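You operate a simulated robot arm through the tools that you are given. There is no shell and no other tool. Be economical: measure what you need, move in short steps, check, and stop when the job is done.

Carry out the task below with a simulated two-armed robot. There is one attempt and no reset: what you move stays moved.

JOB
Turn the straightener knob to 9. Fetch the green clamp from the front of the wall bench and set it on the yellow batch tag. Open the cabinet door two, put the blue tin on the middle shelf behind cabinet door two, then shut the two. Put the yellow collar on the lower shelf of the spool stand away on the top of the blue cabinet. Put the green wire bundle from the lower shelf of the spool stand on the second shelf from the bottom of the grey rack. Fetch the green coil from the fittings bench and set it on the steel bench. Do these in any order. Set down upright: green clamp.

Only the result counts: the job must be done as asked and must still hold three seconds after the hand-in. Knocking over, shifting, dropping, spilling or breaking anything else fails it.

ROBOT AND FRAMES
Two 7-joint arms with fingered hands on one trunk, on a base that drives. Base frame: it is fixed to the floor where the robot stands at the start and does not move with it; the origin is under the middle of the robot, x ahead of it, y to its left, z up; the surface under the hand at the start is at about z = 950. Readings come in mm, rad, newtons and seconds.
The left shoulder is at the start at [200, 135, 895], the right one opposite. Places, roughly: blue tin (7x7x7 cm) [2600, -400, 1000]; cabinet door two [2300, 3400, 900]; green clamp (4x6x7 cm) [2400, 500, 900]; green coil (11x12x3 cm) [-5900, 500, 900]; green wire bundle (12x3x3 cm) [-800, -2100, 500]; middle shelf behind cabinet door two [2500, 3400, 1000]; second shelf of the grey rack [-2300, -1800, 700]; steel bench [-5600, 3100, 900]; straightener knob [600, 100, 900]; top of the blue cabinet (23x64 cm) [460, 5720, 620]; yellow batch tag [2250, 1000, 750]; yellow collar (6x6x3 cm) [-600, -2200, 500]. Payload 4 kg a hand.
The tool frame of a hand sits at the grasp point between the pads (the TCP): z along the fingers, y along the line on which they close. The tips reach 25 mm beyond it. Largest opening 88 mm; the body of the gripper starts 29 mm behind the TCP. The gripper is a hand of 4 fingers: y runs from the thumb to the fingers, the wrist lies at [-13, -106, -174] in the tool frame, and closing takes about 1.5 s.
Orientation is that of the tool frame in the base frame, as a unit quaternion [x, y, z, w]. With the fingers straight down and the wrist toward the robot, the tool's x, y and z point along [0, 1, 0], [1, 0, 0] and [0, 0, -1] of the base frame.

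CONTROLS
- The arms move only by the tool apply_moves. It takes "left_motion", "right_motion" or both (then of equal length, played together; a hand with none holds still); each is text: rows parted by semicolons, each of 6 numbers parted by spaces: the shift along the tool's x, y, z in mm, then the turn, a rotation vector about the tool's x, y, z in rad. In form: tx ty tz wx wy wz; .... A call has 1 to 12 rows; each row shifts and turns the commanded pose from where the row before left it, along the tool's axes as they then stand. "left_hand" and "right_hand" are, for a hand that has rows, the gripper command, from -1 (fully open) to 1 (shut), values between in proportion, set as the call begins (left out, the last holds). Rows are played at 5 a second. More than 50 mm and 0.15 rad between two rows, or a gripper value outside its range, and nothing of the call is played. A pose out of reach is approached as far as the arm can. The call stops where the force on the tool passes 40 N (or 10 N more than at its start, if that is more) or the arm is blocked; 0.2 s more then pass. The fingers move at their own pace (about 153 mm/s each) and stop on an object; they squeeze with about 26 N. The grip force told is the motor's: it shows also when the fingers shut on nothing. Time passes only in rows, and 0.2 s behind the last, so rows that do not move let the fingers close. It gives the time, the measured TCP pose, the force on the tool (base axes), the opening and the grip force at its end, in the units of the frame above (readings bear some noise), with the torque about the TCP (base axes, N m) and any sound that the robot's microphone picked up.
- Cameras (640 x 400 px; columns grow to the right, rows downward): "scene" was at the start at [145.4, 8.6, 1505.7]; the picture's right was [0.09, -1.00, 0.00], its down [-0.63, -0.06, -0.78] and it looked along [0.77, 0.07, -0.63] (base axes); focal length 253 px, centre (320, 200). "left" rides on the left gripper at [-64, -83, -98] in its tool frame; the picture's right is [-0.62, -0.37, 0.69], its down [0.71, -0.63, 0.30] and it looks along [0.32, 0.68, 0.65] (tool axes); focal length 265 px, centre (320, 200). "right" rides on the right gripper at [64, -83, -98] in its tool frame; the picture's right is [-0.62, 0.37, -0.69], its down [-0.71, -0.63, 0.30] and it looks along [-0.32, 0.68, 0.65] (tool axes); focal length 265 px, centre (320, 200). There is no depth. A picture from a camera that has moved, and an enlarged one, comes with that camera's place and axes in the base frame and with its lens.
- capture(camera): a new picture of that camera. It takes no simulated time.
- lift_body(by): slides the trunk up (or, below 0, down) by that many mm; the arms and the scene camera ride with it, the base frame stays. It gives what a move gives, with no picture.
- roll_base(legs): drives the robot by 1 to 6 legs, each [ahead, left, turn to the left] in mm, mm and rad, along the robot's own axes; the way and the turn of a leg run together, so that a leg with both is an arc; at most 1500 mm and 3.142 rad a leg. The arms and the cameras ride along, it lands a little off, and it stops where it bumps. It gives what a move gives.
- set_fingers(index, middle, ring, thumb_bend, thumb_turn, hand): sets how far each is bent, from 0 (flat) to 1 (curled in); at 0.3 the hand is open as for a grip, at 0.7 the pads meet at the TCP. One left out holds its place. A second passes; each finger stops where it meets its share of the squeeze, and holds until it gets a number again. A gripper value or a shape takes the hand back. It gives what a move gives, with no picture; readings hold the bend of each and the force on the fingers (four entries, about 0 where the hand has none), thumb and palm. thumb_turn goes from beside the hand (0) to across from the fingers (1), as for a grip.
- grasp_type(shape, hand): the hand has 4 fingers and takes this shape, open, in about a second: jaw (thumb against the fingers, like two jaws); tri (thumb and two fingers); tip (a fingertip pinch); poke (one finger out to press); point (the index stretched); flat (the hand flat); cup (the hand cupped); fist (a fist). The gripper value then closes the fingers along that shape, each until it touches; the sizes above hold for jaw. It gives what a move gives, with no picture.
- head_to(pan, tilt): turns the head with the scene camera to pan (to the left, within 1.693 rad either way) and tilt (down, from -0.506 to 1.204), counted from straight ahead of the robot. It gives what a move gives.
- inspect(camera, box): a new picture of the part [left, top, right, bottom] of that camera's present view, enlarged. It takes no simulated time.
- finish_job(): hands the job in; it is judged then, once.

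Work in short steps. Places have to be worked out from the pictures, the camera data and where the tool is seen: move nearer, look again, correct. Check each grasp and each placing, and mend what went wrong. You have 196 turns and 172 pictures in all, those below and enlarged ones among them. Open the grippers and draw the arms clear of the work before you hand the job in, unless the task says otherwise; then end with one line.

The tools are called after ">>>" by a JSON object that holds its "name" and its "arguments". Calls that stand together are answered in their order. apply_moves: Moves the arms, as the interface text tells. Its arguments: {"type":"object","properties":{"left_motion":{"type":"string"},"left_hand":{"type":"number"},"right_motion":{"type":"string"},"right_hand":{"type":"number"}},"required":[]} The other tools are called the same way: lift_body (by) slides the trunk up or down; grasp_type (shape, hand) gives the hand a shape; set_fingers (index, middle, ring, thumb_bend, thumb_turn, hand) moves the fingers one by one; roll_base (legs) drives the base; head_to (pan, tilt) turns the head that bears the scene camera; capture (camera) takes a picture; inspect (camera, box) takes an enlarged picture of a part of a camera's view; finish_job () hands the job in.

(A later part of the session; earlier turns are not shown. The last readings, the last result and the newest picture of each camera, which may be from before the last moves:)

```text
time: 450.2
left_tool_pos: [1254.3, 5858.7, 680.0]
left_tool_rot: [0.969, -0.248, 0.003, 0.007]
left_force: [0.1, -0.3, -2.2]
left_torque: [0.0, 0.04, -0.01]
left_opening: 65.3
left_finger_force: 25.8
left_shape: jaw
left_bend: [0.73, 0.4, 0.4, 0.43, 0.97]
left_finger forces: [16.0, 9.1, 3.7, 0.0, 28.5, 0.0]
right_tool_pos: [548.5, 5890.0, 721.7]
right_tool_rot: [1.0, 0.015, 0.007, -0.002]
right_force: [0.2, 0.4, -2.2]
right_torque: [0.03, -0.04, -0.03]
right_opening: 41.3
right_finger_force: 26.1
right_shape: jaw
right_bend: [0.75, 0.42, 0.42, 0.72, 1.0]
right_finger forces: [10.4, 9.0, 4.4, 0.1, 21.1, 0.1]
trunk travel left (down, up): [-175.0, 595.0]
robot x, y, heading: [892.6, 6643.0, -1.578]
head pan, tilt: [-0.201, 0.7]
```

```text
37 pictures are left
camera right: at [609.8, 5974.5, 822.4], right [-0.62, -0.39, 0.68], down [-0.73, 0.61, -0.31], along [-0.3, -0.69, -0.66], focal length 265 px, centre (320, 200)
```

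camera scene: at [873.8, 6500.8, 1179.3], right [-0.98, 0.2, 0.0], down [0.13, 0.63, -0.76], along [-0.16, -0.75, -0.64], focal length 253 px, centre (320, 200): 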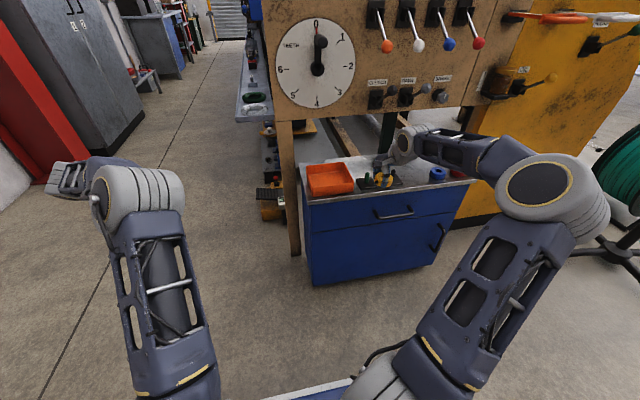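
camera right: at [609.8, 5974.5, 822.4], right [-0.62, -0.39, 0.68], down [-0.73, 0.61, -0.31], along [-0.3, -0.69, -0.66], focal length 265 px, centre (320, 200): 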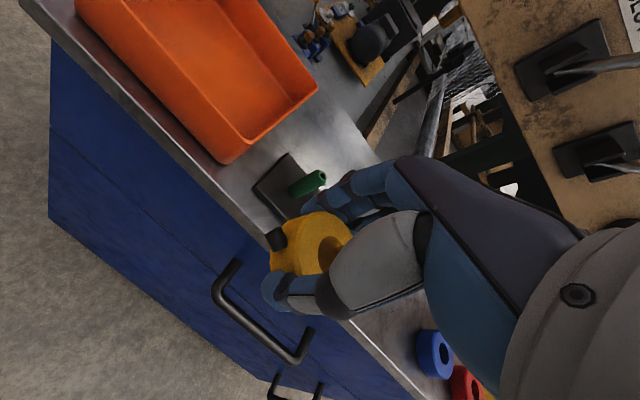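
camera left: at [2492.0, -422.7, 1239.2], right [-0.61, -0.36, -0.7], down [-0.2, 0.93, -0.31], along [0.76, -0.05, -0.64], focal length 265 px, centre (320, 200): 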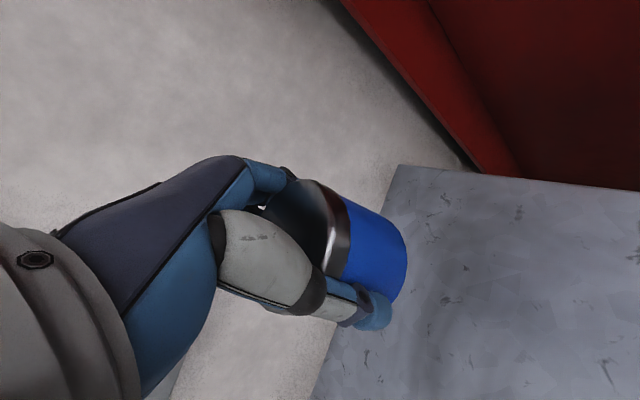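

The collar will pass over the small tap with about 25 mm clearance. I'll drive in 205 mm, then lower.

>>> {"name": "roll_base", "arguments": {"legs": [[203, 0, 0.008]]}}

>>> {"name": "capture", "arguments": {"camera": "right"}}

```text
time: 451.8
left_tool_pos: [1257.9, 5656.5, 679.0]
left_tool_rot: [0.969, -0.246, 0.002, 0.007]
left_force: [-0.6, -0.4, -2.2]
left_torque: [0.03, 0.02, 0.03]
left_opening: 65.3
left_finger_force: 25.8
left_shape: jaw
left_bend: [0.73, 0.4, 0.4, 0.43, 0.97]
left_finger forces: [16.0, 9.0, 3.7, 0.0, 28.6, 0.0]
right_tool_pos: [552.4, 5683.4, 721.6]
right_tool_rot: [1.0, 0.016, 0.007, -0.003]
right_force: [0.1, 0.3, -1.9]
right_torque: [0.03, -0.02, 0.01]
right_opening: 41.3
right_finger_force: 25.8
right_shape: jaw
right_bend: [0.75, 0.42, 0.42, 0.72, 1.0]
right_finger forces: [10.4, 9.0, 4.4, 0.0, 21.1, 0.1]
trunk travel left (down, up): [-175.0, 595.0]
robot x, y, heading: [889.5, 6439.0, -1.566]
head pan, tilt: [-0.201, 0.7]
```

```text
36 pictures are left
camera right: at [612.7, 5769.3, 822.3], right [-0.62, -0.39, 0.68], down [-0.73, 0.61, -0.31], along [-0.29, -0.69, -0.66], focal length 265 px, centre (320, 200)
```

right: 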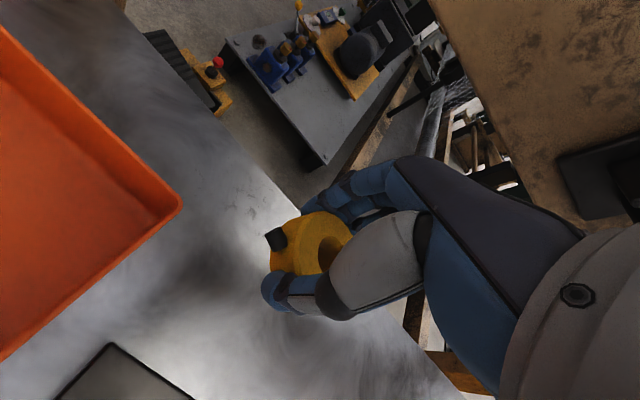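

The landing spot is clear, so I'll lower until contact.

>>> {"name": "apply_moves", "arguments": {"right_motion": "0 0 30 0 0 0;0 0 20 0 0 0;0 0 5 0 0 0;0 0 5 0 0 0;0 0 5 0 0 0;0 0 5 0 0 0;0 0 5 0 0 0;0 0 5 0 0 0"}}

```text
time: 453.6
left_tool_pos: [1257.7, 5656.8, 679.7]
left_tool_rot: [0.969, -0.246, 0.003, 0.007]
left_force: [-0.2, 0.4, -1.4]
left_torque: [0.0, 0.02, 0.0]
left_opening: 65.3
left_finger_force: 26.0
left_shape: jaw
left_bend: [0.73, 0.4, 0.4, 0.43, 0.97]
left_finger forces: [15.9, 9.0, 3.7, 0.0, 28.6, 0.0]
right_tool_pos: [553.0, 5684.0, 646.3]
right_tool_rot: [1.0, 0.016, 0.006, 0.001]
right_force: [1.9, 5.8, 30.5]
right_torque: [0.05, 0.03, 0.01]
right_opening: 42.5
right_finger_force: 26.1
right_shape: jaw
right_bend: [0.75, 0.41, 0.43, 0.72, 0.99]
right_finger forces: [10.5, 9.1, 3.7, 0.0, 26.3, 0.0]
trunk travel left (down, up): [-175.0, 595.0]
robot x, y, heading: [893.4, 6442.3, -1.569]
head pan, tilt: [-0.201, 0.7]
```

Contact came at z ≈ 646. I'll open, then rise.

>>> {"name": "apply_moves", "arguments": {"right_motion": "0 0 -3 0 0 0;0 0 0 0 0 0;0 0 0 0 0 0;0 0 0 0 0 0;0 0 -10 0 0 0;0 0 -35 0 0 0;0 0 -35 0 0 0", "right_hand": -0.7}}

>>> {"name": "roll_base", "arguments": {"legs": [[-330, 0, 0]]}}

>>> {"name": "inspect", "arguments": {"camera": "scene", "box": [290, 90, 490, 215]}}

```text
time: 455.2
left_tool_pos: [1258.6, 5654.2, 679.8]
left_tool_rot: [0.969, -0.246, 0.002, 0.006]
left_force: [-0.2, -0.2, -1.7]
left_torque: [0.01, 0.02, -0.02]
left_opening: 65.0
left_finger_force: 26.6
left_shape: jaw
left_bend: [0.73, 0.4, 0.4, 0.43, 0.97]
left_finger forces: [16.0, 8.9, 3.7, 0.0, 28.5, 0.0]
right_tool_pos: [551.3, 5685.0, 723.7]
right_tool_rot: [1.0, 0.017, 0.007, -0.003]
right_force: [0.0, 0.3, -0.1]
right_torque: [0.0, 0.01, 0.02]
right_opening: 75.0
right_finger_force: 0.0
right_shape: jaw
right_bend: [0.27, 0.33, 0.31, 0.43, 0.98]
right_finger forces: [0.0, 0.1, 0.0, 0.0, 0.0, 0.0]
trunk travel left (down, up): [-175.0, 595.0]
robot x, y, heading: [891.9, 6442.4, -1.566]
head pan, tilt: [-0.201, 0.7]
```

```text
time: 457.4
left_tool_pos: [1255.1, 5982.9, 680.5]
left_tool_rot: [0.969, -0.248, 0.002, 0.007]
left_force: [0.4, 1.3, -2.0]
left_torque: [0.01, -0.01, -0.05]
left_opening: 65.0
left_finger_force: 26.0
left_shape: jaw
left_bend: [0.73, 0.4, 0.4, 0.43, 0.97]
left_finger forces: [15.9, 9.1, 3.7, 0.1, 28.4, 0.0]
right_tool_pos: [548.5, 6015.4, 725.0]
right_tool_rot: [1.0, 0.013, 0.007, -0.002]
right_force: [0.1, -0.7, 0.2]
right_torque: [0.02, 0.0, -0.02]
right_opening: 74.6
right_finger_force: 0.1
right_shape: jaw
right_bend: [0.27, 0.33, 0.31, 0.43, 0.98]
right_finger forces: [0.0, 0.0, 0.0, 0.0, 0.0, 0.1]
trunk travel left (down, up): [-175.0, 595.0]
robot x, y, heading: [892.3, 6769.8, -1.575]
head pan, tilt: [-0.201, 0.7]
```

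```text
3.20 times, centred on (390, 152) of scene
camera zoom: at [873.9, 6626.1, 1179.4], right [-0.98, 0.2, 0.0], down [0.13, 0.63, -0.76], along [-0.16, -0.75, -0.64], focal length 811 px, centre (96, 352)
```

zoom: 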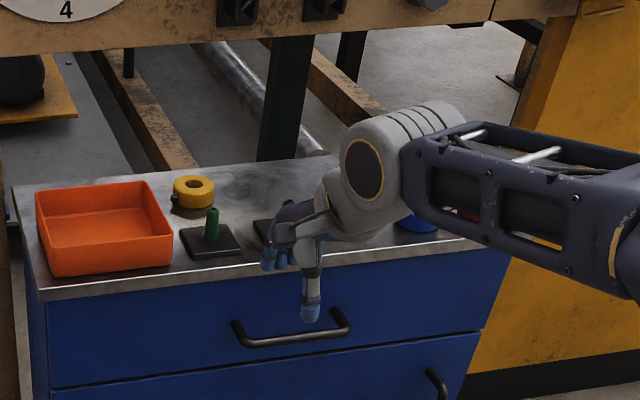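

The collar is on the blue cabinet top and the tap is undisturbed. Next is the cabinet: I'll raise the trunk, tuck the left hand in, turn north and reverse down the aisle with the right elbow on the open side.

>>> {"name": "lift_body", "arguments": {"by": 340}}

>>> {"name": "apply_moves", "arguments": {"left_motion": "-35 19 0 0 0 0;-35 19 0 0 0 0;-35 19 0 0 0 0;-35 19 0 0 0 0;-35 19 0 0 0 0"}}

>>> {"name": "roll_base", "arguments": {"legs": [[0, 560, 0], [0, 0, 3.141], [-1490, 0, 0], [-1490, 0, 0]]}}

>>> {"name": "head_to", "arguments": {"pan": -1.2, "tilt": 0.3}}

>>> {"name": "capture", "arguments": {"camera": "scene"}}

```text
time: 460.7
left_tool_pos: [1253.5, 5983.1, 1019.8]
left_tool_rot: [0.968, -0.249, 0.002, 0.006]
left_force: [0.2, -0.4, -2.2]
left_torque: [-0.02, 0.04, 0.04]
left_opening: 65.1
left_finger_force: 26.3
left_shape: jaw
left_bend: [0.73, 0.4, 0.4, 0.43, 0.97]
left_finger forces: [15.9, 9.0, 3.7, 0.0, 28.4, 0.0]
right_tool_pos: [547.7, 6016.4, 1065.6]
right_tool_rot: [1.0, 0.014, 0.006, -0.003]
right_force: [-0.4, 0.3, -0.8]
right_torque: [0.03, 0.01, 0.01]
right_opening: 74.7
right_finger_force: 0.0
right_shape: jaw
right_bend: [0.27, 0.33, 0.31, 0.43, 0.98]
right_finger forces: [0.1, 0.1, 0.1, 0.0, 0.1, 0.0]
trunk travel left (down, up): [-515.0, 255.0]
robot x, y, heading: [891.6, 6771.6, -1.575]
head pan, tilt: [-0.201, 0.7]
```

```text
time: 461.9
left_tool_pos: [1054.3, 5984.1, 1019.5]
left_tool_rot: [0.969, -0.248, 0.003, 0.007]
left_force: [0.9, 0.3, -2.3]
left_torque: [0.0, 0.04, 0.04]
left_opening: 65.3
left_finger_force: 26.2
left_shape: jaw
left_bend: [0.73, 0.4, 0.4, 0.43, 0.97]
left_finger forces: [15.8, 8.9, 3.6, 0.1, 28.2, 0.0]
right_tool_pos: [548.2, 6015.3, 1064.0]
right_tool_rot: [1.0, 0.013, 0.007, -0.002]
right_force: [-0.5, 0.7, -0.1]
right_torque: [-0.02, 0.0, 0.03]
right_opening: 74.5
right_finger_force: 0.0
right_shape: jaw
right_bend: [0.27, 0.33, 0.31, 0.43, 0.98]
right_finger forces: [0.0, 0.0, 0.0, 0.0, 0.0, 0.0]
trunk travel left (down, up): [-515.0, 255.0]
robot x, y, heading: [891.8, 6768.2, -1.572]
head pan, tilt: [-0.201, 0.7]
```

```text
time: 486.5
left_tool_pos: [1317.8, 4568.3, 1021.2]
left_tool_rot: [0.241, 0.971, 0.007, -0.004]
left_force: [-0.5, 0.2, -2.4]
left_torque: [-0.01, -0.01, 0.01]
left_opening: 64.3
left_finger_force: 25.8
left_shape: jaw
left_bend: [0.73, 0.41, 0.41, 0.43, 0.98]
left_finger forces: [14.2, 8.5, 4.2, 0.0, 26.0, 0.0]
right_tool_pos: [1825.1, 4544.3, 1063.4]
right_tool_rot: [-0.022, 1.0, -0.002, -0.007]
right_force: [0.2, 0.4, -0.1]
right_torque: [0.03, 0.01, -0.01]
right_opening: 75.0
right_finger_force: 0.0
right_shape: jaw
right_bend: [0.27, 0.33, 0.31, 0.43, 0.98]
right_finger forces: [0.0, 0.0, 0.0, 0.1, 0.0, 0.1]
trunk travel left (down, up): [-515.0, 255.0]
robot x, y, heading: [1492.6, 3788.6, 1.582]
head pan, tilt: [-0.201, 0.7]
```

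```text
time: 487.7
left_tool_pos: [1318.3, 4568.4, 1019.8]
left_tool_rot: [0.242, 0.97, 0.007, -0.003]
left_force: [0.4, -0.1, -1.4]
left_torque: [0.01, -0.01, 0.0]
left_opening: 64.5
left_finger_force: 25.8
left_shape: jaw
left_bend: [0.73, 0.41, 0.41, 0.43, 0.98]
left_finger forces: [14.2, 8.5, 4.0, 0.0, 26.1, 0.0]
right_tool_pos: [1825.9, 4544.7, 1063.8]
right_tool_rot: [-0.022, 1.0, -0.002, -0.007]
right_force: [0.3, -0.8, -0.2]
right_torque: [-0.02, 0.0, 0.02]
right_opening: 75.0
right_finger_force: 0.0
right_shape: jaw
right_bend: [0.27, 0.33, 0.31, 0.43, 0.98]
right_finger forces: [0.0, 0.1, 0.0, 0.1, 0.1, 0.1]
trunk travel left (down, up): [-515.0, 255.0]
robot x, y, heading: [1493.0, 3786.3, 1.581]
head pan, tilt: [-1.201, 0.3]
```

```text
34 pictures are left
camera scene: at [1580.1, 3882.6, 1555.5], right [0.37, -0.93, 0.0], down [-0.27, -0.11, -0.96], along [0.89, 0.36, -0.3], focal length 253 px, centre (320, 200)
```

scene: 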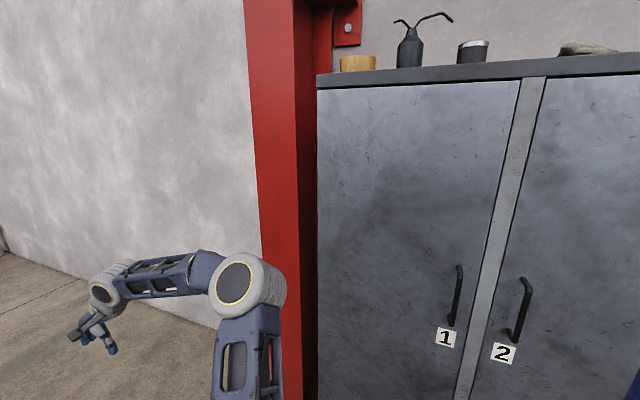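

The two-door cabinet is in view: handle 2 is at about (2300, 3597, 1072), with the hinge on the south side. I'll retract both hands and turn to face it.

>>> {"name": "apply_moves", "arguments": {"left_motion": "-19 -36 0 0 0 0;-19 -36 0 0 0 0;-19 -36 0 0 0 0;-19 -36 0 0 0 0;-19 -36 0 0 0 0;-19 -36 0 0 0 0", "right_motion": "0 -35 0 0 0 0;0 -35 0 0 0 0;0 -35 0 0 0 0;0 -35 0 0 0 0;0 -35 0 0 0 0;0 -35 0 0 0 0"}}

>>> {"name": "roll_base", "arguments": {"legs": [[0, 80, 0], [0, 0, -1.581], [0, 70, 0]]}}

>>> {"name": "apply_moves", "arguments": {"right_motion": "0 0 0 -0.085 -0.085 -0.085;0 0 0 -0.085 -0.085 -0.085;0 0 0 -0.085 -0.085 -0.085;0 0 0 -0.085 -0.085 -0.085;0 0 0 -0.085 -0.085 -0.085;0 0 0 -0.085 -0.085 -0.085;0 0 0 -0.085 -0.085 -0.085", "right_hand": -1}}

>>> {"name": "apply_moves", "arguments": {"right_motion": "0 0 0 -0.086 -0.086 -0.086;0 0 0 -0.086 -0.086 -0.086;0 0 0 -0.086 -0.086 -0.086;0 0 0 -0.086 -0.086 -0.086;0 0 0 -0.086 -0.086 -0.086;0 0 0 -0.086 -0.086 -0.086;0 0 0 -0.086 -0.086 -0.086"}}

```text
time: 489.1
left_tool_pos: [1318.8, 4326.8, 1017.4]
left_tool_rot: [0.242, 0.97, 0.007, -0.003]
left_force: [-0.9, -0.1, -2.3]
left_torque: [-0.02, 0.01, 0.03]
left_opening: 64.1
left_finger_force: 26.4
left_shape: jaw
left_bend: [0.73, 0.41, 0.41, 0.43, 0.97]
left_finger forces: [14.3, 8.5, 4.3, 0.0, 26.2, 0.1]
right_tool_pos: [1834.4, 4335.5, 1063.6]
right_tool_rot: [-0.022, 1.0, -0.002, -0.007]
right_force: [-0.2, 0.1, 0.4]
right_torque: [-0.05, 0.01, -0.05]
right_opening: 74.9
right_finger_force: 0.1
right_shape: jaw
right_bend: [0.27, 0.33, 0.31, 0.43, 0.98]
right_finger forces: [0.0, 0.0, 0.0, 0.0, 0.0, 0.0]
trunk travel left (down, up): [-515.0, 255.0]
robot x, y, heading: [1495.9, 3787.0, 1.583]
head pan, tilt: [-1.201, 0.3]
```

```text
time: 494.6
left_tool_pos: [1953.2, 4029.9, 1017.9]
left_tool_rot: [0.857, 0.515, 0.007, 0.003]
left_force: [0.1, -0.7, -1.9]
left_torque: [-0.02, 0.06, -0.03]
left_opening: 64.3
left_finger_force: 26.3
left_shape: jaw
left_bend: [0.74, 0.41, 0.41, 0.43, 0.97]
left_finger forces: [13.9, 8.3, 4.6, 0.0, 25.4, 0.0]
right_tool_pos: [1959.7, 3513.8, 1063.5]
right_tool_rot: [0.693, 0.721, 0.003, -0.006]
right_force: [0.1, -0.2, -0.4]
right_torque: [0.01, -0.01, -0.02]
right_opening: 74.8
right_finger_force: 0.2
right_shape: jaw
right_bend: [0.27, 0.33, 0.31, 0.43, 0.98]
right_finger forces: [0.1, 0.0, 0.1, 0.0, 0.1, 0.0]
trunk travel left (down, up): [-515.0, 255.0]
robot x, y, heading: [1411.5, 3856.0, 0.007]
head pan, tilt: [-1.201, 0.3]
```

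```text
time: 496.2
left_tool_pos: [1952.3, 4030.1, 1018.2]
left_tool_rot: [0.858, 0.514, 0.005, 0.004]
left_force: [-0.8, 1.3, -1.9]
left_torque: [-0.04, -0.01, -0.03]
left_opening: 63.9
left_finger_force: 26.2
left_shape: jaw
left_bend: [0.74, 0.41, 0.41, 0.43, 0.97]
left_finger forces: [13.9, 8.3, 4.6, 0.0, 25.5, 0.0]
right_tool_pos: [1959.7, 3515.1, 1063.0]
right_tool_rot: [0.398, 0.826, 0.014, 0.399]
right_force: [0.4, -0.2, 0.0]
right_torque: [0.02, -0.03, -0.03]
right_opening: 87.8
right_finger_force: 0.0
right_shape: jaw
right_bend: [0.3, 0.3, 0.3, 0.3, 0.98]
right_finger forces: [0.0, 0.1, 0.0, 0.0, 0.1, 0.0]
trunk travel left (down, up): [-515.0, 255.0]
robot x, y, heading: [1412.4, 3854.1, 0.007]
head pan, tilt: [-1.201, 0.3]
```

```text
time: 497.8
left_tool_pos: [1951.6, 4030.4, 1017.9]
left_tool_rot: [0.858, 0.514, 0.008, 0.002]
left_force: [0.0, 0.0, -2.3]
left_torque: [-0.05, 0.01, -0.02]
left_opening: 64.1
left_finger_force: 26.2
left_shape: jaw
left_bend: [0.74, 0.41, 0.41, 0.43, 0.97]
left_finger forces: [13.9, 8.3, 4.6, 0.0, 25.6, 0.0]
right_tool_pos: [1962.2, 3515.6, 1102.4]
right_tool_rot: [-0.003, 0.72, 0.017, 0.694]
right_force: [-0.5, -0.1, -0.8]
right_torque: [0.01, -0.03, 0.03]
right_opening: 88.0
right_finger_force: 0.1
right_shape: jaw
right_bend: [0.3, 0.3, 0.3, 0.3, 0.98]
right_finger forces: [0.0, 0.0, 0.0, 0.1, 0.0, 0.1]
right hand out of reach, approached as far as the arm can: row 6, 7
trunk travel left (down, up): [-515.0, 255.0]
robot x, y, heading: [1414.1, 3853.4, 0.008]
head pan, tilt: [-1.201, 0.3]
```

The right hand now points at the cabinet with fingers horizontal. I'll look with both cameras to refine the handle position.

>>> {"name": "head_to", "arguments": {"pan": -0.25, "tilt": 0.35}}

>>> {"name": "capture", "arguments": {"camera": "scene"}}

>>> {"name": "capture", "arguments": {"camera": "right"}}

```text
time: 499.1
left_tool_pos: [1952.2, 4029.8, 1016.1]
left_tool_rot: [0.858, 0.514, 0.006, 0.003]
left_force: [-0.1, -0.9, -1.3]
left_torque: [-0.02, -0.01, 0.0]
left_opening: 64.2
left_finger_force: 26.4
left_shape: jaw
left_bend: [0.74, 0.41, 0.41, 0.43, 0.97]
left_finger forces: [13.9, 8.3, 4.6, 0.1, 25.5, 0.0]
right_tool_pos: [1961.0, 3516.1, 1102.0]
right_tool_rot: [-0.003, 0.721, 0.016, 0.693]
right_force: [-0.7, -0.2, 0.0]
right_torque: [0.01, 0.0, 0.0]
right_opening: 87.7
right_finger_force: 0.1
right_shape: jaw
right_bend: [0.3, 0.3, 0.3, 0.3, 0.98]
right_finger forces: [0.1, 0.0, 0.0, 0.0, 0.1, 0.0]
trunk travel left (down, up): [-515.0, 255.0]
robot x, y, heading: [1413.8, 3857.0, 0.006]
head pan, tilt: [-0.25, 0.351]
```

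```text
33 pictures are left
camera scene: at [1563.2, 3835.4, 1550.8], right [-0.24, -0.97, 0.0], down [-0.33, 0.08, -0.94], along [0.91, -0.23, -0.34], focal length 253 px, centre (320, 200)
```

scene: 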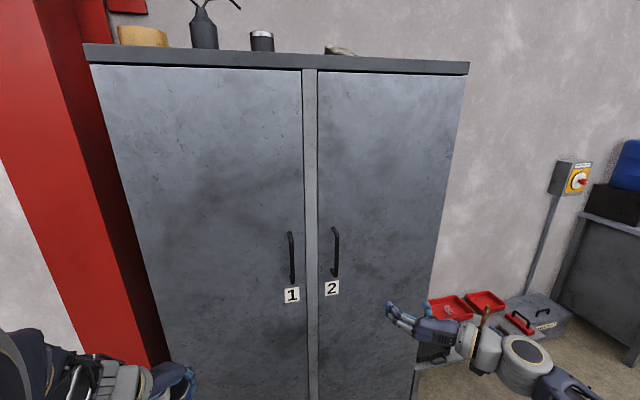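

```text
32 pictures are left
camera right: at [1863.6, 3432.5, 1041.1], right [-0.68, 0.34, 0.65], down [0.35, -0.64, 0.69], along [0.65, 0.69, 0.31], focal length 265 px, centre (320, 200)
```

right: 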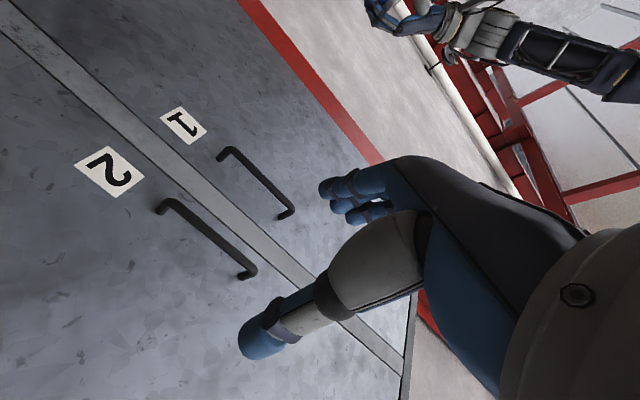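

Handle 2's bar is at (2243, 3609, z 1030–1175). I'll advance the base 100 mm and reach with the arm to straddle the bar.

>>> {"name": "roll_base", "arguments": {"legs": [[100, 0, -0.006]]}}

>>> {"name": "apply_moves", "arguments": {"right_motion": "0 23 36 0 0 0;0 23 36 0 0 0;0 23 36 0 0 0;0 23 36 0 0 0"}}

>>> {"name": "capture", "arguments": {"camera": "right"}}

```text
time: 500.2
left_tool_pos: [2053.6, 4027.8, 1016.7]
left_tool_rot: [0.859, 0.511, 0.007, 0.003]
left_force: [-0.6, -0.1, -1.3]
left_torque: [-0.01, -0.02, -0.03]
left_opening: 64.0
left_finger_force: 26.2
left_shape: jaw
left_bend: [0.74, 0.41, 0.41, 0.43, 0.97]
left_finger forces: [13.9, 8.4, 4.6, 0.0, 25.5, 0.1]
right_tool_pos: [2059.9, 3514.2, 1102.9]
right_tool_rot: [-0.001, 0.721, 0.013, 0.693]
right_force: [-0.2, 0.5, 0.4]
right_torque: [-0.01, 0.02, -0.03]
right_opening: 87.7
right_finger_force: 0.1
right_shape: jaw
right_bend: [0.3, 0.3, 0.3, 0.3, 0.98]
right_finger forces: [0.0, 0.0, 0.0, 0.0, 0.0, 0.1]
trunk travel left (down, up): [-515.0, 255.0]
robot x, y, heading: [1511.3, 3854.3, -0.001]
head pan, tilt: [-0.25, 0.351]
```

```text
time: 501.2
left_tool_pos: [2052.3, 4025.9, 1018.2]
left_tool_rot: [0.859, 0.511, 0.007, 0.003]
left_force: [-0.9, 0.3, -2.5]
left_torque: [0.01, -0.01, 0.0]
left_opening: 63.9
left_finger_force: 25.9
left_shape: jaw
left_bend: [0.74, 0.41, 0.41, 0.43, 0.97]
left_finger forces: [13.8, 8.3, 4.6, 0.0, 25.5, 0.0]
right_tool_pos: [2199.7, 3609.1, 1099.5]
right_tool_rot: [0.001, 0.721, 0.013, 0.693]
right_force: [-0.3, 0.8, -0.4]
right_torque: [-0.01, 0.0, -0.01]
right_opening: 87.9
right_finger_force: 0.1
right_shape: jaw
right_bend: [0.3, 0.3, 0.3, 0.3, 0.98]
right_finger forces: [0.1, 0.0, 0.0, 0.1, 0.0, 0.1]
trunk travel left (down, up): [-515.0, 255.0]
robot x, y, heading: [1513.9, 3857.3, 0.0]
head pan, tilt: [-0.25, 0.351]
```

```text
31 pictures are left
camera right: at [2100.1, 3524.9, 1038.2], right [-0.67, 0.34, 0.65], down [0.34, -0.64, 0.69], along [0.65, 0.69, 0.31], focal length 265 px, centre (320, 200)
```

right: 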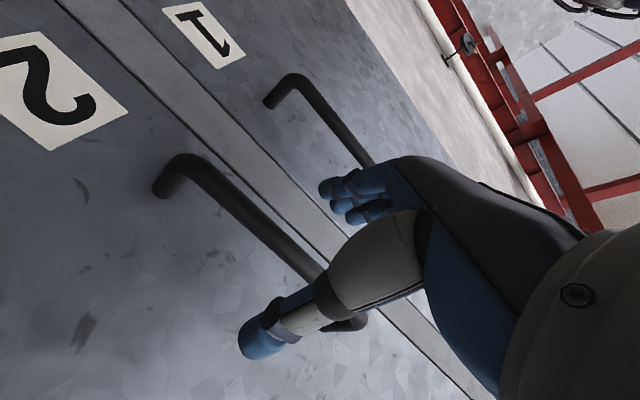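

The bar passes between thumb and fingers. I'll advance 40 mm and close.

>>> {"name": "apply_moves", "arguments": {"right_motion": "0 3 20 0 0 0;0 0 20 0 0 0"}}

>>> {"name": "apply_moves", "arguments": {"right_motion": "0 0 0 0 0 0;0 0 0 0 0 0;0 0 0 0 0 0;0 0 0 0 0 0;0 0 0 0 0 0;0 0 0 0 0 0;0 0 0 0 0 0;0 0 0 0 0 0", "right_hand": 1}}

>>> {"name": "capture", "arguments": {"camera": "right"}}

```text
time: 501.8
left_tool_pos: [2053.4, 4027.0, 1016.7]
left_tool_rot: [0.859, 0.512, 0.006, 0.004]
left_force: [-0.1, 0.2, -1.7]
left_torque: [-0.01, 0.0, -0.01]
left_opening: 64.0
left_finger_force: 26.4
left_shape: jaw
left_bend: [0.74, 0.41, 0.41, 0.43, 0.97]
left_finger forces: [13.9, 8.3, 4.6, 0.0, 25.5, 0.1]
right_tool_pos: [2241.4, 3613.9, 1097.7]
right_tool_rot: [0.001, 0.721, 0.014, 0.693]
right_force: [-0.2, 0.3, -0.6]
right_torque: [0.01, 0.02, -0.05]
right_opening: 87.9
right_finger_force: 0.2
right_shape: jaw
right_bend: [0.3, 0.3, 0.3, 0.3, 0.98]
right_finger forces: [0.0, 0.0, 0.0, 0.0, 0.0, 0.0]
trunk travel left (down, up): [-515.0, 255.0]
robot x, y, heading: [1512.7, 3855.0, 0.003]
head pan, tilt: [-0.25, 0.351]
```

```text
time: 503.6
left_tool_pos: [2053.6, 4026.7, 1016.6]
left_tool_rot: [0.859, 0.511, 0.007, 0.003]
left_force: [0.6, -0.7, -2.6]
left_torque: [-0.02, 0.0, 0.01]
left_opening: 64.1
left_finger_force: 26.3
left_shape: jaw
left_bend: [0.74, 0.41, 0.41, 0.43, 0.97]
left_finger forces: [13.9, 8.3, 4.5, 0.0, 25.5, 0.1]
right_tool_pos: [2241.5, 3611.6, 1097.5]
right_tool_rot: [0.0, 0.721, 0.013, 0.693]
right_force: [2.3, -10.8, -1.5]
right_torque: [0.08, 0.0, 0.06]
right_opening: 0.0
right_finger_force: 26.1
right_shape: jaw
right_bend: [0.7, 0.7, 0.7, 0.64, 1.0]
right_finger forces: [3.2, 0.0, 0.1, 0.0, 13.5, 0.1]
trunk travel left (down, up): [-515.0, 255.0]
robot x, y, heading: [1510.9, 3856.3, -0.004]
head pan, tilt: [-0.25, 0.351]
```

```text
30 pictures are left
camera right: at [2142.6, 3528.1, 1036.5], right [-0.67, 0.34, 0.65], down [0.34, -0.64, 0.69], along [0.65, 0.69, 0.31], focal length 265 px, centre (320, 200)
```

right: 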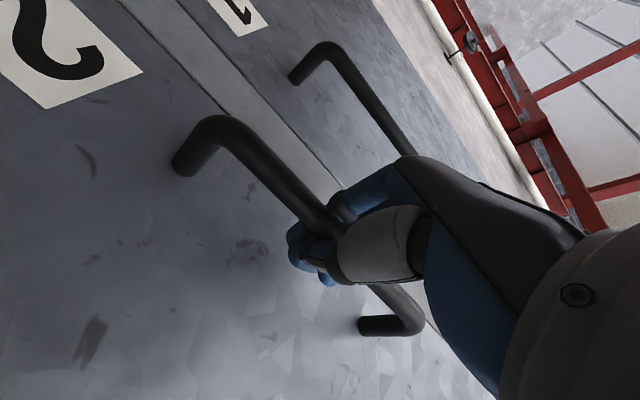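

The hand is hooked around the bar. I'll pull gently, following the door's arc.

>>> {"name": "apply_moves", "arguments": {"right_motion": "0 0 -20 0 0 0;0 -1 -25 0 0 0;0 -3 -25 0 0 0;0 -4 -25 0 0 0"}}

>>> {"name": "capture", "arguments": {"camera": "scene"}}

```text
time: 504.6
left_tool_pos: [2052.7, 4026.6, 1017.1]
left_tool_rot: [0.859, 0.511, 0.006, 0.002]
left_force: [-0.1, -0.4, -1.8]
left_torque: [-0.02, -0.01, -0.01]
left_opening: 64.0
left_finger_force: 26.0
left_shape: jaw
left_bend: [0.74, 0.41, 0.41, 0.43, 0.97]
left_finger forces: [13.8, 8.3, 4.6, 0.0, 25.5, 0.1]
right_tool_pos: [2148.7, 3595.7, 1100.5]
right_tool_rot: [0.004, 0.72, 0.01, 0.693]
right_force: [11.0, -30.7, -12.2]
right_torque: [0.06, -0.11, 0.31]
right_opening: 0.0
right_finger_force: 25.8
right_shape: jaw
right_bend: [0.7, 0.7, 0.7, 0.72, 1.0]
right_finger forces: [0.1, 0.0, 0.0, 0.1, 33.1, 0.0]
trunk travel left (down, up): [-515.0, 255.0]
robot x, y, heading: [1512.9, 3859.5, -0.003]
head pan, tilt: [-0.25, 0.351]
```

```text
29 pictures are left
camera scene: at [1664.1, 3833.4, 1550.5], right [-0.25, -0.97, 0.0], down [-0.33, 0.09, -0.94], along [0.91, -0.23, -0.34], focal length 253 px, centre (320, 200)
```

scene: 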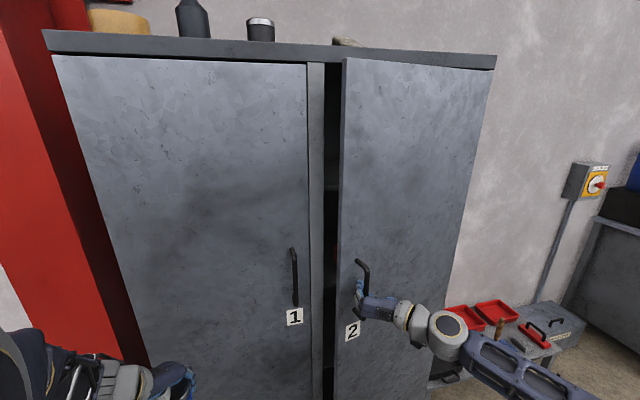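

The door swings. I'll relieve the side load and continue along the arc, yawing the hand with the door.

>>> {"name": "apply_moves", "arguments": {"right_motion": "0 -10 -5 0 0 0;0 -21 -30 -0.08 0 0;0 -18 -32 -0.08 0 0;0 -16 -34 -0.08 0 0;0 -14 -35 -0.08 0 0"}}

```text
time: 505.8
left_tool_pos: [2053.5, 4026.9, 1016.2]
left_tool_rot: [0.86, 0.511, 0.007, 0.004]
left_force: [0.4, 0.1, -2.5]
left_torque: [-0.02, -0.01, 0.0]
left_opening: 64.2
left_finger_force: 25.9
left_shape: jaw
left_bend: [0.74, 0.41, 0.41, 0.43, 0.97]
left_finger forces: [13.8, 8.3, 4.6, 0.1, 25.6, 0.0]
right_tool_pos: [2020.4, 3507.5, 1114.7]
right_tool_rot: [-0.111, 0.712, 0.128, 0.682]
right_force: [-8.1, 8.0, -6.7]
right_torque: [-0.03, -0.16, -0.18]
right_opening: 0.1
right_finger_force: 25.8
right_shape: jaw
right_bend: [0.7, 0.7, 0.7, 0.67, 1.0]
right_finger forces: [9.7, 0.0, 1.9, 0.1, 0.1, 0.1]
right hand out of reach, approached as far as the arm can: row 4, 5
trunk travel left (down, up): [-515.0, 255.0]
robot x, y, heading: [1511.0, 3859.4, 0.003]
head pan, tilt: [-0.25, 0.351]
```

The arm is at its limit with the door about 35° open. I'll carry on with base moves along the arc.

>>> {"name": "roll_base", "arguments": {"legs": [[-74, -72, 0], [-46, -90, 0]]}}

>>> {"name": "capture", "arguments": {"camera": "scene"}}

```text
time: 507.7
left_tool_pos: [1936.2, 3863.0, 1017.7]
left_tool_rot: [0.86, 0.51, 0.007, 0.002]
left_force: [-0.7, 0.9, -2.3]
left_torque: [0.0, 0.02, -0.05]
left_opening: 64.4
left_finger_force: 25.6
left_shape: jaw
left_bend: [0.74, 0.41, 0.41, 0.43, 0.97]
left_finger forces: [13.9, 8.3, 4.6, 0.0, 25.5, 0.0]
right_tool_pos: [1903.3, 3343.3, 1114.6]
right_tool_rot: [-0.109, 0.712, 0.126, 0.682]
right_force: [0.8, -0.3, 0.5]
right_torque: [0.01, 0.03, 0.0]
right_opening: 0.0
right_finger_force: 26.2
right_shape: jaw
right_bend: [0.7, 0.7, 0.7, 0.67, 1.0]
right_finger forces: [0.4, 0.0, 0.3, 0.1, 1.0, 0.1]
trunk travel left (down, up): [-515.0, 255.0]
robot x, y, heading: [1398.5, 3695.7, -0.004]
head pan, tilt: [-0.25, 0.351]
```

```text
28 pictures are left
camera scene: at [1545.6, 3672.0, 1550.8], right [-0.25, -0.97, 0.0], down [-0.33, 0.09, -0.94], along [0.91, -0.23, -0.34], focal length 253 px, centre (320, 200)
```

scene: 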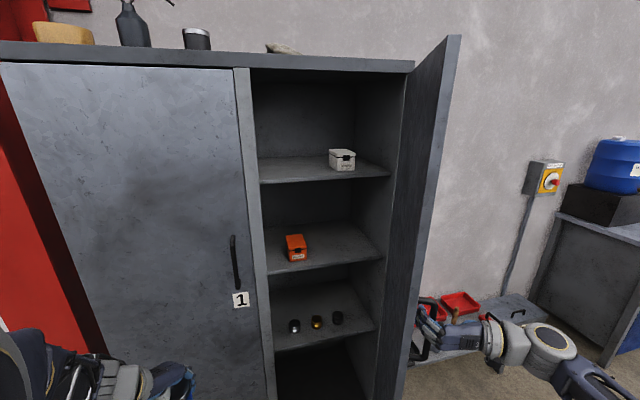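

The door is about 65–70° open, the middle shelf (z ≈ 1000) is visible, and it has room. I'll pull the door a bit further with the base, then release and back the hand off.

>>> {"name": "roll_base", "arguments": {"legs": [[-28, -98, 0]]}}

>>> {"name": "apply_moves", "arguments": {"right_motion": "0 0 0 0 0 0;0 0 0 0 0 0;0 0 0 0 0 0;0 0 0 0 0 0;0 -3 -30 0 0 0;0 -3 -40 0 0 0;0 -3 -40 0 0 0", "right_hand": -1}}

>>> {"name": "capture", "arguments": {"camera": "scene"}}

```text
time: 508.9
left_tool_pos: [1909.5, 3763.3, 1018.4]
left_tool_rot: [0.86, 0.511, 0.007, 0.002]
left_force: [0.1, -0.4, -2.0]
left_torque: [0.01, -0.01, -0.01]
left_opening: 64.2
left_finger_force: 26.2
left_shape: jaw
left_bend: [0.74, 0.41, 0.41, 0.43, 0.97]
left_finger forces: [13.9, 8.3, 4.6, 0.0, 25.5, 0.0]
right_tool_pos: [1876.2, 3243.3, 1115.2]
right_tool_rot: [-0.109, 0.712, 0.127, 0.682]
right_force: [15.6, -1.1, -0.3]
right_torque: [0.0, 0.02, 0.07]
right_opening: 0.0
right_finger_force: 26.2
right_shape: jaw
right_bend: [0.7, 0.7, 0.7, 0.67, 1.0]
right_finger forces: [0.8, 0.0, 1.2, 0.0, 12.7, 0.1]
trunk travel left (down, up): [-515.0, 255.0]
robot x, y, heading: [1365.6, 3594.8, -0.003]
head pan, tilt: [-0.25, 0.351]
```

```text
time: 510.5
left_tool_pos: [1906.4, 3764.9, 1017.7]
left_tool_rot: [0.86, 0.511, 0.006, 0.003]
left_force: [0.3, -0.5, -2.5]
left_torque: [-0.02, 0.03, 0.02]
left_opening: 64.2
left_finger_force: 26.4
left_shape: jaw
left_bend: [0.74, 0.41, 0.41, 0.43, 0.97]
left_finger forces: [13.8, 8.2, 4.7, 0.1, 25.4, 0.0]
right_tool_pos: [1775.7, 3198.6, 1119.3]
right_tool_rot: [-0.11, 0.712, 0.126, 0.682]
right_force: [-0.6, -0.7, -0.1]
right_torque: [0.01, 0.01, 0.02]
right_opening: 87.6
right_finger_force: 0.1
right_shape: jaw
right_bend: [0.3, 0.3, 0.3, 0.3, 0.98]
right_finger forces: [0.1, 0.0, 0.0, 0.1, 0.1, 0.1]
trunk travel left (down, up): [-515.0, 255.0]
robot x, y, heading: [1366.5, 3591.5, 0.003]
head pan, tilt: [-0.25, 0.351]
```

```text
27 pictures are left
camera scene: at [1517.8, 3572.3, 1550.7], right [-0.25, -0.97, 0.0], down [-0.33, 0.09, -0.94], along [0.91, -0.23, -0.34], focal length 253 px, centre (320, 200)
```

scene: 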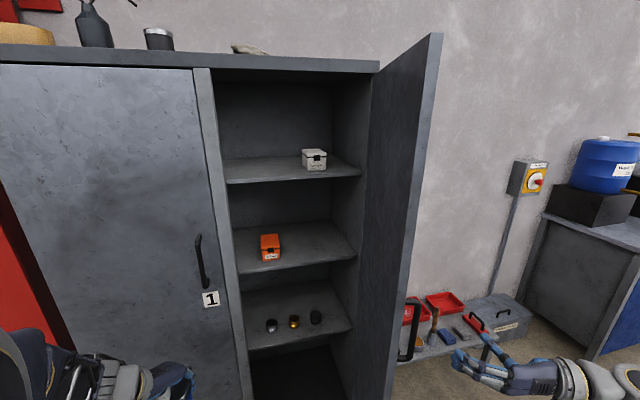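

The hand is clear of the handle. I'll come in diagonally from the north (heading −0.7), so the body misses the open door, with the tin going to about (2385, 3370).

>>> {"name": "roll_base", "arguments": {"legs": [[234, 243, 0], [0, 0, -0.7]]}}

>>> {"name": "apply_moves", "arguments": {"left_motion": "0 0 -12 0 0 -0.13;0 0 -12 0 0 -0.13;0 0 -12 0 0 -0.13;0 0 -12 0 0 -0.13;0 40 0 0 0 0;0 40 0 0 0 0;0 40 0 0 0 0"}}

>>> {"name": "capture", "arguments": {"camera": "left"}}

>>> {"name": "capture", "arguments": {"camera": "scene"}}

```text
time: 512.4
left_tool_pos: [2090.4, 3958.2, 1017.8]
left_tool_rot: [0.86, 0.51, 0.007, 0.003]
left_force: [0.6, -0.2, -2.3]
left_torque: [-0.04, 0.01, 0.0]
left_opening: 63.8
left_finger_force: 25.9
left_shape: jaw
left_bend: [0.74, 0.41, 0.41, 0.43, 0.97]
left_finger forces: [13.8, 8.2, 4.5, 0.1, 25.3, 0.0]
right_tool_pos: [1953.5, 3400.7, 1118.5]
right_tool_rot: [-0.121, 0.711, 0.137, 0.679]
right_force: [-16.5, 10.6, 0.1]
right_torque: [0.12, 0.06, 0.12]
right_opening: 86.7
right_finger_force: 0.0
right_shape: jaw
right_bend: [0.22, 0.31, 0.3, 0.3, 0.98]
right_finger forces: [19.6, 3.2, 0.2, 0.1, 0.0, 0.1]
trunk travel left (down, up): [-515.0, 255.0]
robot x, y, heading: [1550.1, 3789.4, -0.001]
head pan, tilt: [-0.25, 0.351]
stopped in leg 1: the force on the tool passed its limit at 45 N (the readings are from after the stop); the commanded pose is now the measured one
```

```text
time: 514.0
left_tool_pos: [2211.2, 3961.6, 1066.4]
left_tool_rot: [0.699, 0.715, 0.005, 0.005]
left_force: [-0.4, -0.3, -1.7]
left_torque: [0.03, -0.02, 0.04]
left_opening: 64.0
left_finger_force: 25.9
left_shape: jaw
left_bend: [0.74, 0.41, 0.41, 0.43, 0.98]
left_finger forces: [13.9, 8.4, 4.7, 0.0, 25.6, 0.1]
right_tool_pos: [1952.8, 3399.3, 1120.1]
right_tool_rot: [-0.12, 0.711, 0.135, 0.679]
right_force: [-18.9, 14.3, 0.3]
right_torque: [0.07, 0.01, 0.11]
right_opening: 87.3
right_finger_force: 0.1
right_shape: jaw
right_bend: [0.21, 0.3, 0.3, 0.3, 0.98]
right_finger forces: [22.6, 3.6, 1.1, 0.1, 0.0, 0.1]
trunk travel left (down, up): [-515.0, 255.0]
robot x, y, heading: [1550.3, 3788.3, 0.001]
head pan, tilt: [-0.25, 0.351]
```

```text
26 pictures are left
camera left: at [2125.8, 3896.1, 1163.1], right [-0.34, -0.63, -0.7], down [-0.64, 0.7, -0.31], along [0.69, 0.34, -0.64], focal length 265 px, centre (320, 200)
```

left: 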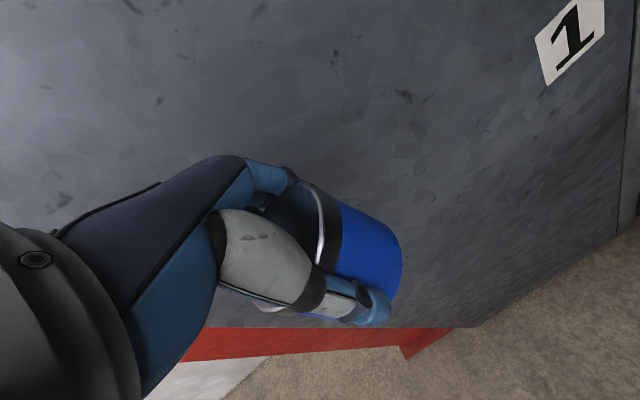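

```text
25 pictures are left
camera scene: at [1699.2, 3767.3, 1550.9], right [-0.25, -0.97, 0.0], down [-0.33, 0.08, -0.94], along [0.91, -0.23, -0.34], focal length 253 px, centre (320, 200)
```

scene: 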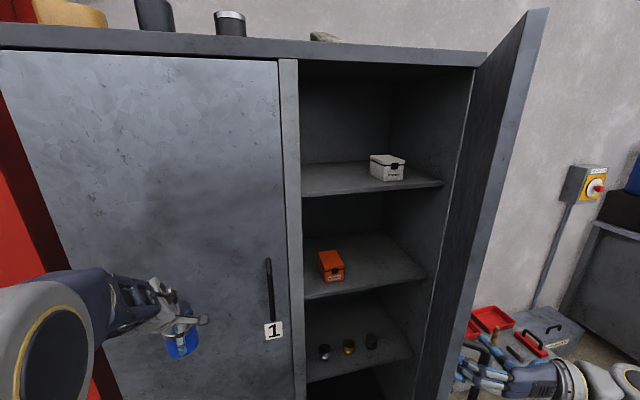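

The right hand is pressing the door, so I'll back away first. Then I'll turn in place and shift to the planned pose.

>>> {"name": "roll_base", "arguments": {"legs": [[-150, 0, 0], [0, 0, -0.7], [123, 164, 0]]}}

>>> {"name": "head_to", "arguments": {"pan": 0.1, "tilt": 0.5}}

>>> {"name": "capture", "arguments": {"camera": "scene"}}

```text
time: 517.4
left_tool_pos: [2014.1, 3491.2, 1064.9]
left_tool_rot: [0.904, 0.428, 0.003, 0.006]
left_force: [-0.7, 0.2, -1.5]
left_torque: [-0.03, 0.01, -0.01]
left_opening: 64.2
left_finger_force: 26.5
left_shape: jaw
left_bend: [0.74, 0.41, 0.41, 0.43, 0.98]
left_finger forces: [13.8, 8.3, 4.8, 0.0, 25.0, 0.1]
right_tool_pos: [1456.8, 3228.7, 1119.7]
right_tool_rot: [0.134, 0.708, -0.108, 0.684]
right_force: [-0.2, -0.6, 0.0]
right_torque: [0.02, 0.0, -0.01]
right_opening: 87.8
right_finger_force: 0.0
right_shape: jaw
right_bend: [0.3, 0.3, 0.3, 0.3, 0.98]
right_finger forces: [0.0, 0.0, 0.1, 0.0, 0.0, 0.0]
trunk travel left (down, up): [-515.0, 255.0]
robot x, y, heading: [1399.2, 3786.3, -0.703]
head pan, tilt: [-0.25, 0.351]
stopped in leg 3: the robot was blocked; the commanded pose is now the measured one
```

```text
time: 518.2
left_tool_pos: [2014.4, 3491.3, 1067.3]
left_tool_rot: [0.903, 0.429, 0.004, 0.004]
left_force: [-0.5, 0.5, -2.4]
left_torque: [0.0, 0.05, 0.01]
left_opening: 64.0
left_finger_force: 25.7
left_shape: jaw
left_bend: [0.74, 0.41, 0.41, 0.43, 0.98]
left_finger forces: [13.8, 8.4, 4.8, 0.0, 25.2, 0.0]
right_tool_pos: [1456.3, 3228.6, 1120.5]
right_tool_rot: [0.135, 0.708, -0.108, 0.685]
right_force: [-0.4, -0.7, -0.7]
right_torque: [-0.01, 0.01, -0.01]
right_opening: 87.8
right_finger_force: 0.1
right_shape: jaw
right_bend: [0.3, 0.3, 0.3, 0.3, 0.98]
right_finger forces: [0.0, 0.0, 0.0, 0.0, 0.0, 0.1]
trunk travel left (down, up): [-515.0, 255.0]
robot x, y, heading: [1398.9, 3790.6, -0.714]
head pan, tilt: [0.099, 0.499]
```

```text
24 pictures are left
camera scene: at [1520.5, 3698.2, 1537.1], right [-0.57, -0.82, 0.0], down [-0.39, 0.27, -0.88], along [0.72, -0.5, -0.48], focal length 253 px, centre (320, 200)
```

scene: 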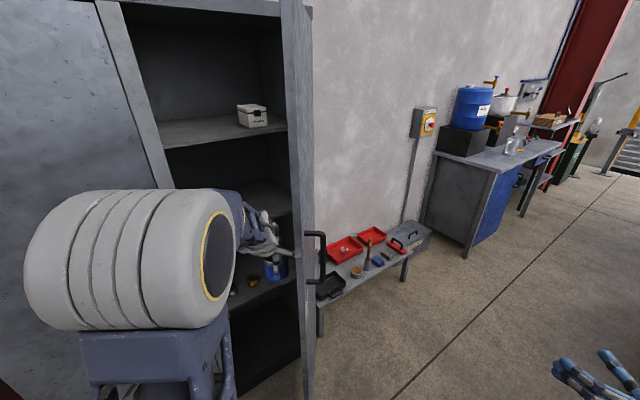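

The base was blocked, probably by its rear corner against the machine behind. I'll try a pure forward move.

>>> {"name": "roll_base", "arguments": {"legs": [[80, 0, 0]]}}

```text
time: 519.0
left_tool_pos: [2018.8, 3485.5, 1063.6]
left_tool_rot: [0.907, 0.42, 0.003, -0.002]
left_force: [-7.4, 6.7, 0.0]
left_torque: [-0.68, -0.6, -0.66]
left_opening: 64.0
left_finger_force: 25.6
left_shape: jaw
left_bend: [0.74, 0.41, 0.41, 0.43, 0.98]
left_finger forces: [14.2, 8.9, 4.4, 0.1, 25.7, 0.0]
right_tool_pos: [1465.3, 3221.7, 1118.2]
right_tool_rot: [0.135, 0.708, -0.107, 0.685]
right_force: [-0.3, 0.2, -0.9]
right_torque: [0.02, 0.0, 0.01]
right_opening: 87.6
right_finger_force: 0.0
right_shape: jaw
right_bend: [0.3, 0.3, 0.3, 0.3, 0.98]
right_finger forces: [0.1, 0.0, 0.1, 0.0, 0.0, 0.0]
trunk travel left (down, up): [-515.0, 255.0]
robot x, y, heading: [1407.7, 3780.2, -0.706]
head pan, tilt: [0.099, 0.499]
stopped in leg 1: the force on the tool passed its limit at 170 N (the readings are from after the stop); the commanded pose is now the measured one
```

The left hand met the door, which had swung back partly closed. I'll turn back square, then use the closed right hand on the door's inner side to push it fully open.

>>> {"name": "roll_base", "arguments": {"legs": [[0, 0, 0.706], [0, 160, 0]]}}

>>> {"name": "apply_moves", "arguments": {"left_motion": "0 -40 0 0 0 0;0 -40 0 0 0 0;0 -40 0 0 0 0;0 -30 0 0 0 0", "right_motion": "0 0 0 0 0 0;0 0 0 0 0 0;0 0 0 0 0 0;0 0 0 0 0 0", "right_hand": 1}}

>>> {"name": "roll_base", "arguments": {"legs": [[160, 0, 0]]}}

>>> {"name": "head_to", "arguments": {"pan": -0.35, "tilt": 0.45}}

>>> {"name": "capture", "arguments": {"camera": "scene"}}

```text
time: 522.3
left_tool_pos: [2063.3, 4115.5, 1065.1]
left_tool_rot: [0.704, 0.71, 0.003, -0.002]
left_force: [0.0, -0.6, -2.2]
left_torque: [-0.05, 0.01, 0.01]
left_opening: 64.0
left_finger_force: 26.1
left_shape: jaw
left_bend: [0.74, 0.41, 0.41, 0.43, 0.98]
left_finger forces: [13.6, 9.0, 4.5, 0.0, 25.1, 0.2]
right_tool_pos: [1815.0, 3555.7, 1120.1]
right_tool_rot: [-0.119, 0.712, 0.136, 0.679]
right_force: [-0.5, -1.0, 0.8]
right_torque: [-0.04, -0.03, 0.0]
right_opening: 87.6
right_finger_force: 0.1
right_shape: jaw
right_bend: [0.3, 0.3, 0.3, 0.3, 0.98]
right_finger forces: [0.0, 0.0, 0.0, 0.0, 0.1, 0.1]
trunk travel left (down, up): [-515.0, 255.0]
robot x, y, heading: [1411.5, 3944.1, 0.008]
head pan, tilt: [0.099, 0.499]
```

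```text
time: 523.3
left_tool_pos: [1914.5, 4118.3, 1063.0]
left_tool_rot: [0.705, 0.71, 0.002, -0.003]
left_force: [-0.3, 0.6, -1.7]
left_torque: [0.02, 0.01, -0.02]
left_opening: 64.0
left_finger_force: 26.5
left_shape: jaw
left_bend: [0.74, 0.41, 0.41, 0.43, 0.98]
left_finger forces: [13.6, 8.9, 4.7, 0.0, 25.1, 0.0]
right_tool_pos: [1815.6, 3556.4, 1119.4]
right_tool_rot: [-0.119, 0.712, 0.137, 0.678]
right_force: [0.0, -0.4, 0.2]
right_torque: [0.02, -0.01, -0.02]
right_opening: 0.0
right_finger_force: 25.9
right_shape: jaw
right_bend: [0.7, 0.7, 0.7, 0.38, 1.0]
right_finger forces: [0.0, 0.0, 0.1, 0.0, 0.0, 0.0]
trunk travel left (down, up): [-515.0, 255.0]
robot x, y, heading: [1406.8, 3943.5, 0.004]
head pan, tilt: [0.099, 0.499]
```

```text
time: 524.9
left_tool_pos: [2076.2, 4118.3, 1063.7]
left_tool_rot: [0.705, 0.709, 0.002, -0.003]
left_force: [0.0, 0.4, -2.0]
left_torque: [0.0, -0.03, 0.0]
left_opening: 64.0
left_finger_force: 25.7
left_shape: jaw
left_bend: [0.74, 0.41, 0.41, 0.43, 0.98]
left_finger forces: [13.6, 8.9, 4.7, 0.0, 25.2, 0.0]
right_tool_pos: [1975.2, 3560.8, 1118.3]
right_tool_rot: [-0.125, 0.712, 0.143, 0.676]
right_force: [-4.3, 4.3, 2.0]
right_torque: [-0.02, 0.09, -0.41]
right_opening: 0.0
right_finger_force: 25.9
right_shape: jaw
right_bend: [0.7, 0.7, 0.7, 0.38, 1.0]
right_finger forces: [0.0, 0.0, 0.0, 0.0, 6.4, 0.0]
trunk travel left (down, up): [-515.0, 255.0]
robot x, y, heading: [1572.1, 3946.2, 0.005]
head pan, tilt: [0.099, 0.499]
stopped in leg 1: the force on the tool passed its limit at 44 N (the readings are from after the stop); the commanded pose is now the measured one
```

```text
time: 525.8
left_tool_pos: [2076.7, 4117.6, 1064.9]
left_tool_rot: [0.704, 0.71, 0.002, -0.002]
left_force: [-0.4, -0.4, -2.0]
left_torque: [-0.01, 0.02, 0.01]
left_opening: 63.6
left_finger_force: 26.1
left_shape: jaw
left_bend: [0.74, 0.41, 0.41, 0.43, 0.98]
left_finger forces: [13.7, 8.7, 4.6, 0.0, 25.0, 0.1]
right_tool_pos: [1975.8, 3560.8, 1118.5]
right_tool_rot: [-0.125, 0.711, 0.142, 0.677]
right_force: [-6.1, 7.5, 0.0]
right_torque: [0.0, 0.03, -0.56]
right_opening: 0.0
right_finger_force: 26.0
right_shape: jaw
right_bend: [0.7, 0.7, 0.7, 0.39, 1.0]
right_finger forces: [0.1, 0.0, 0.0, 0.0, 9.6, 0.0]
trunk travel left (down, up): [-515.0, 255.0]
robot x, y, heading: [1571.0, 3944.8, 0.002]
head pan, tilt: [-0.351, 0.45]
```

```text
23 pictures are left
camera scene: at [1717.5, 3915.1, 1541.6], right [-0.34, -0.94, 0.0], down [-0.41, 0.15, -0.9], along [0.85, -0.31, -0.44], focal length 253 px, centre (320, 200)
```

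scene: 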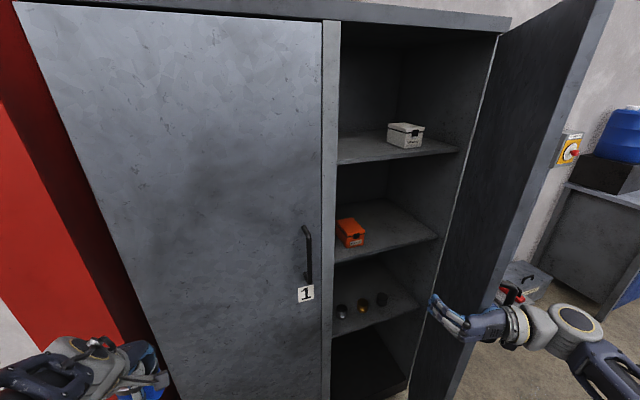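

The closed right hand is on the door's inner face near its free edge. I'll strafe right to swing the door open.

>>> {"name": "roll_base", "arguments": {"legs": [[-20, -200, 0], [0, -220, 0]]}}

>>> {"name": "capture", "arguments": {"camera": "scene"}}

```text
time: 526.6
left_tool_pos: [2073.2, 4110.5, 1063.4]
left_tool_rot: [0.705, 0.709, 0.001, -0.002]
left_force: [-0.1, 0.8, -2.4]
left_torque: [-0.04, 0.01, -0.02]
left_opening: 63.6
left_finger_force: 26.2
left_shape: jaw
left_bend: [0.74, 0.41, 0.41, 0.43, 0.97]
left_finger forces: [13.6, 8.9, 4.7, 0.1, 25.1, 0.0]
right_tool_pos: [1970.2, 3558.5, 1117.4]
right_tool_rot: [-0.132, 0.711, 0.149, 0.674]
right_force: [-7.8, 7.1, 2.7]
right_torque: [-0.08, 0.13, -0.57]
right_opening: 0.0
right_finger_force: 25.7
right_shape: jaw
right_bend: [0.7, 0.7, 0.7, 0.39, 1.0]
right_finger forces: [0.0, 0.1, 0.0, 0.0, 9.2, 0.1]
trunk travel left (down, up): [-515.0, 255.0]
robot x, y, heading: [1566.5, 3937.6, 0.002]
head pan, tilt: [-0.351, 0.45]
stopped in leg 1: the force on the tool passed its limit at 64 N (the readings are from after the stop); the commanded pose is now the measured one
```

```text
22 pictures are left
camera scene: at [1716.3, 3906.7, 1541.6], right [-0.34, -0.94, 0.0], down [-0.41, 0.15, -0.9], along [0.85, -0.31, -0.44], focal length 253 px, centre (320, 200)
```

scene: 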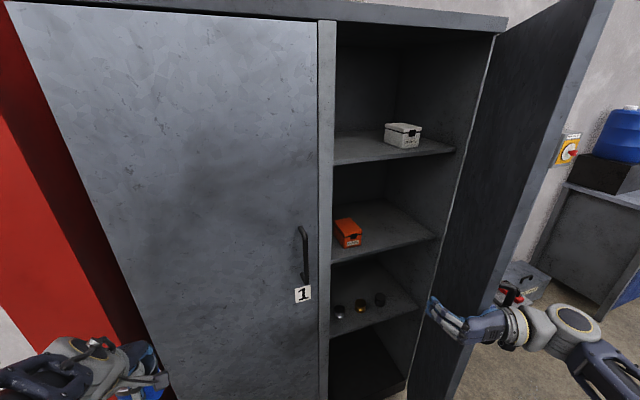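

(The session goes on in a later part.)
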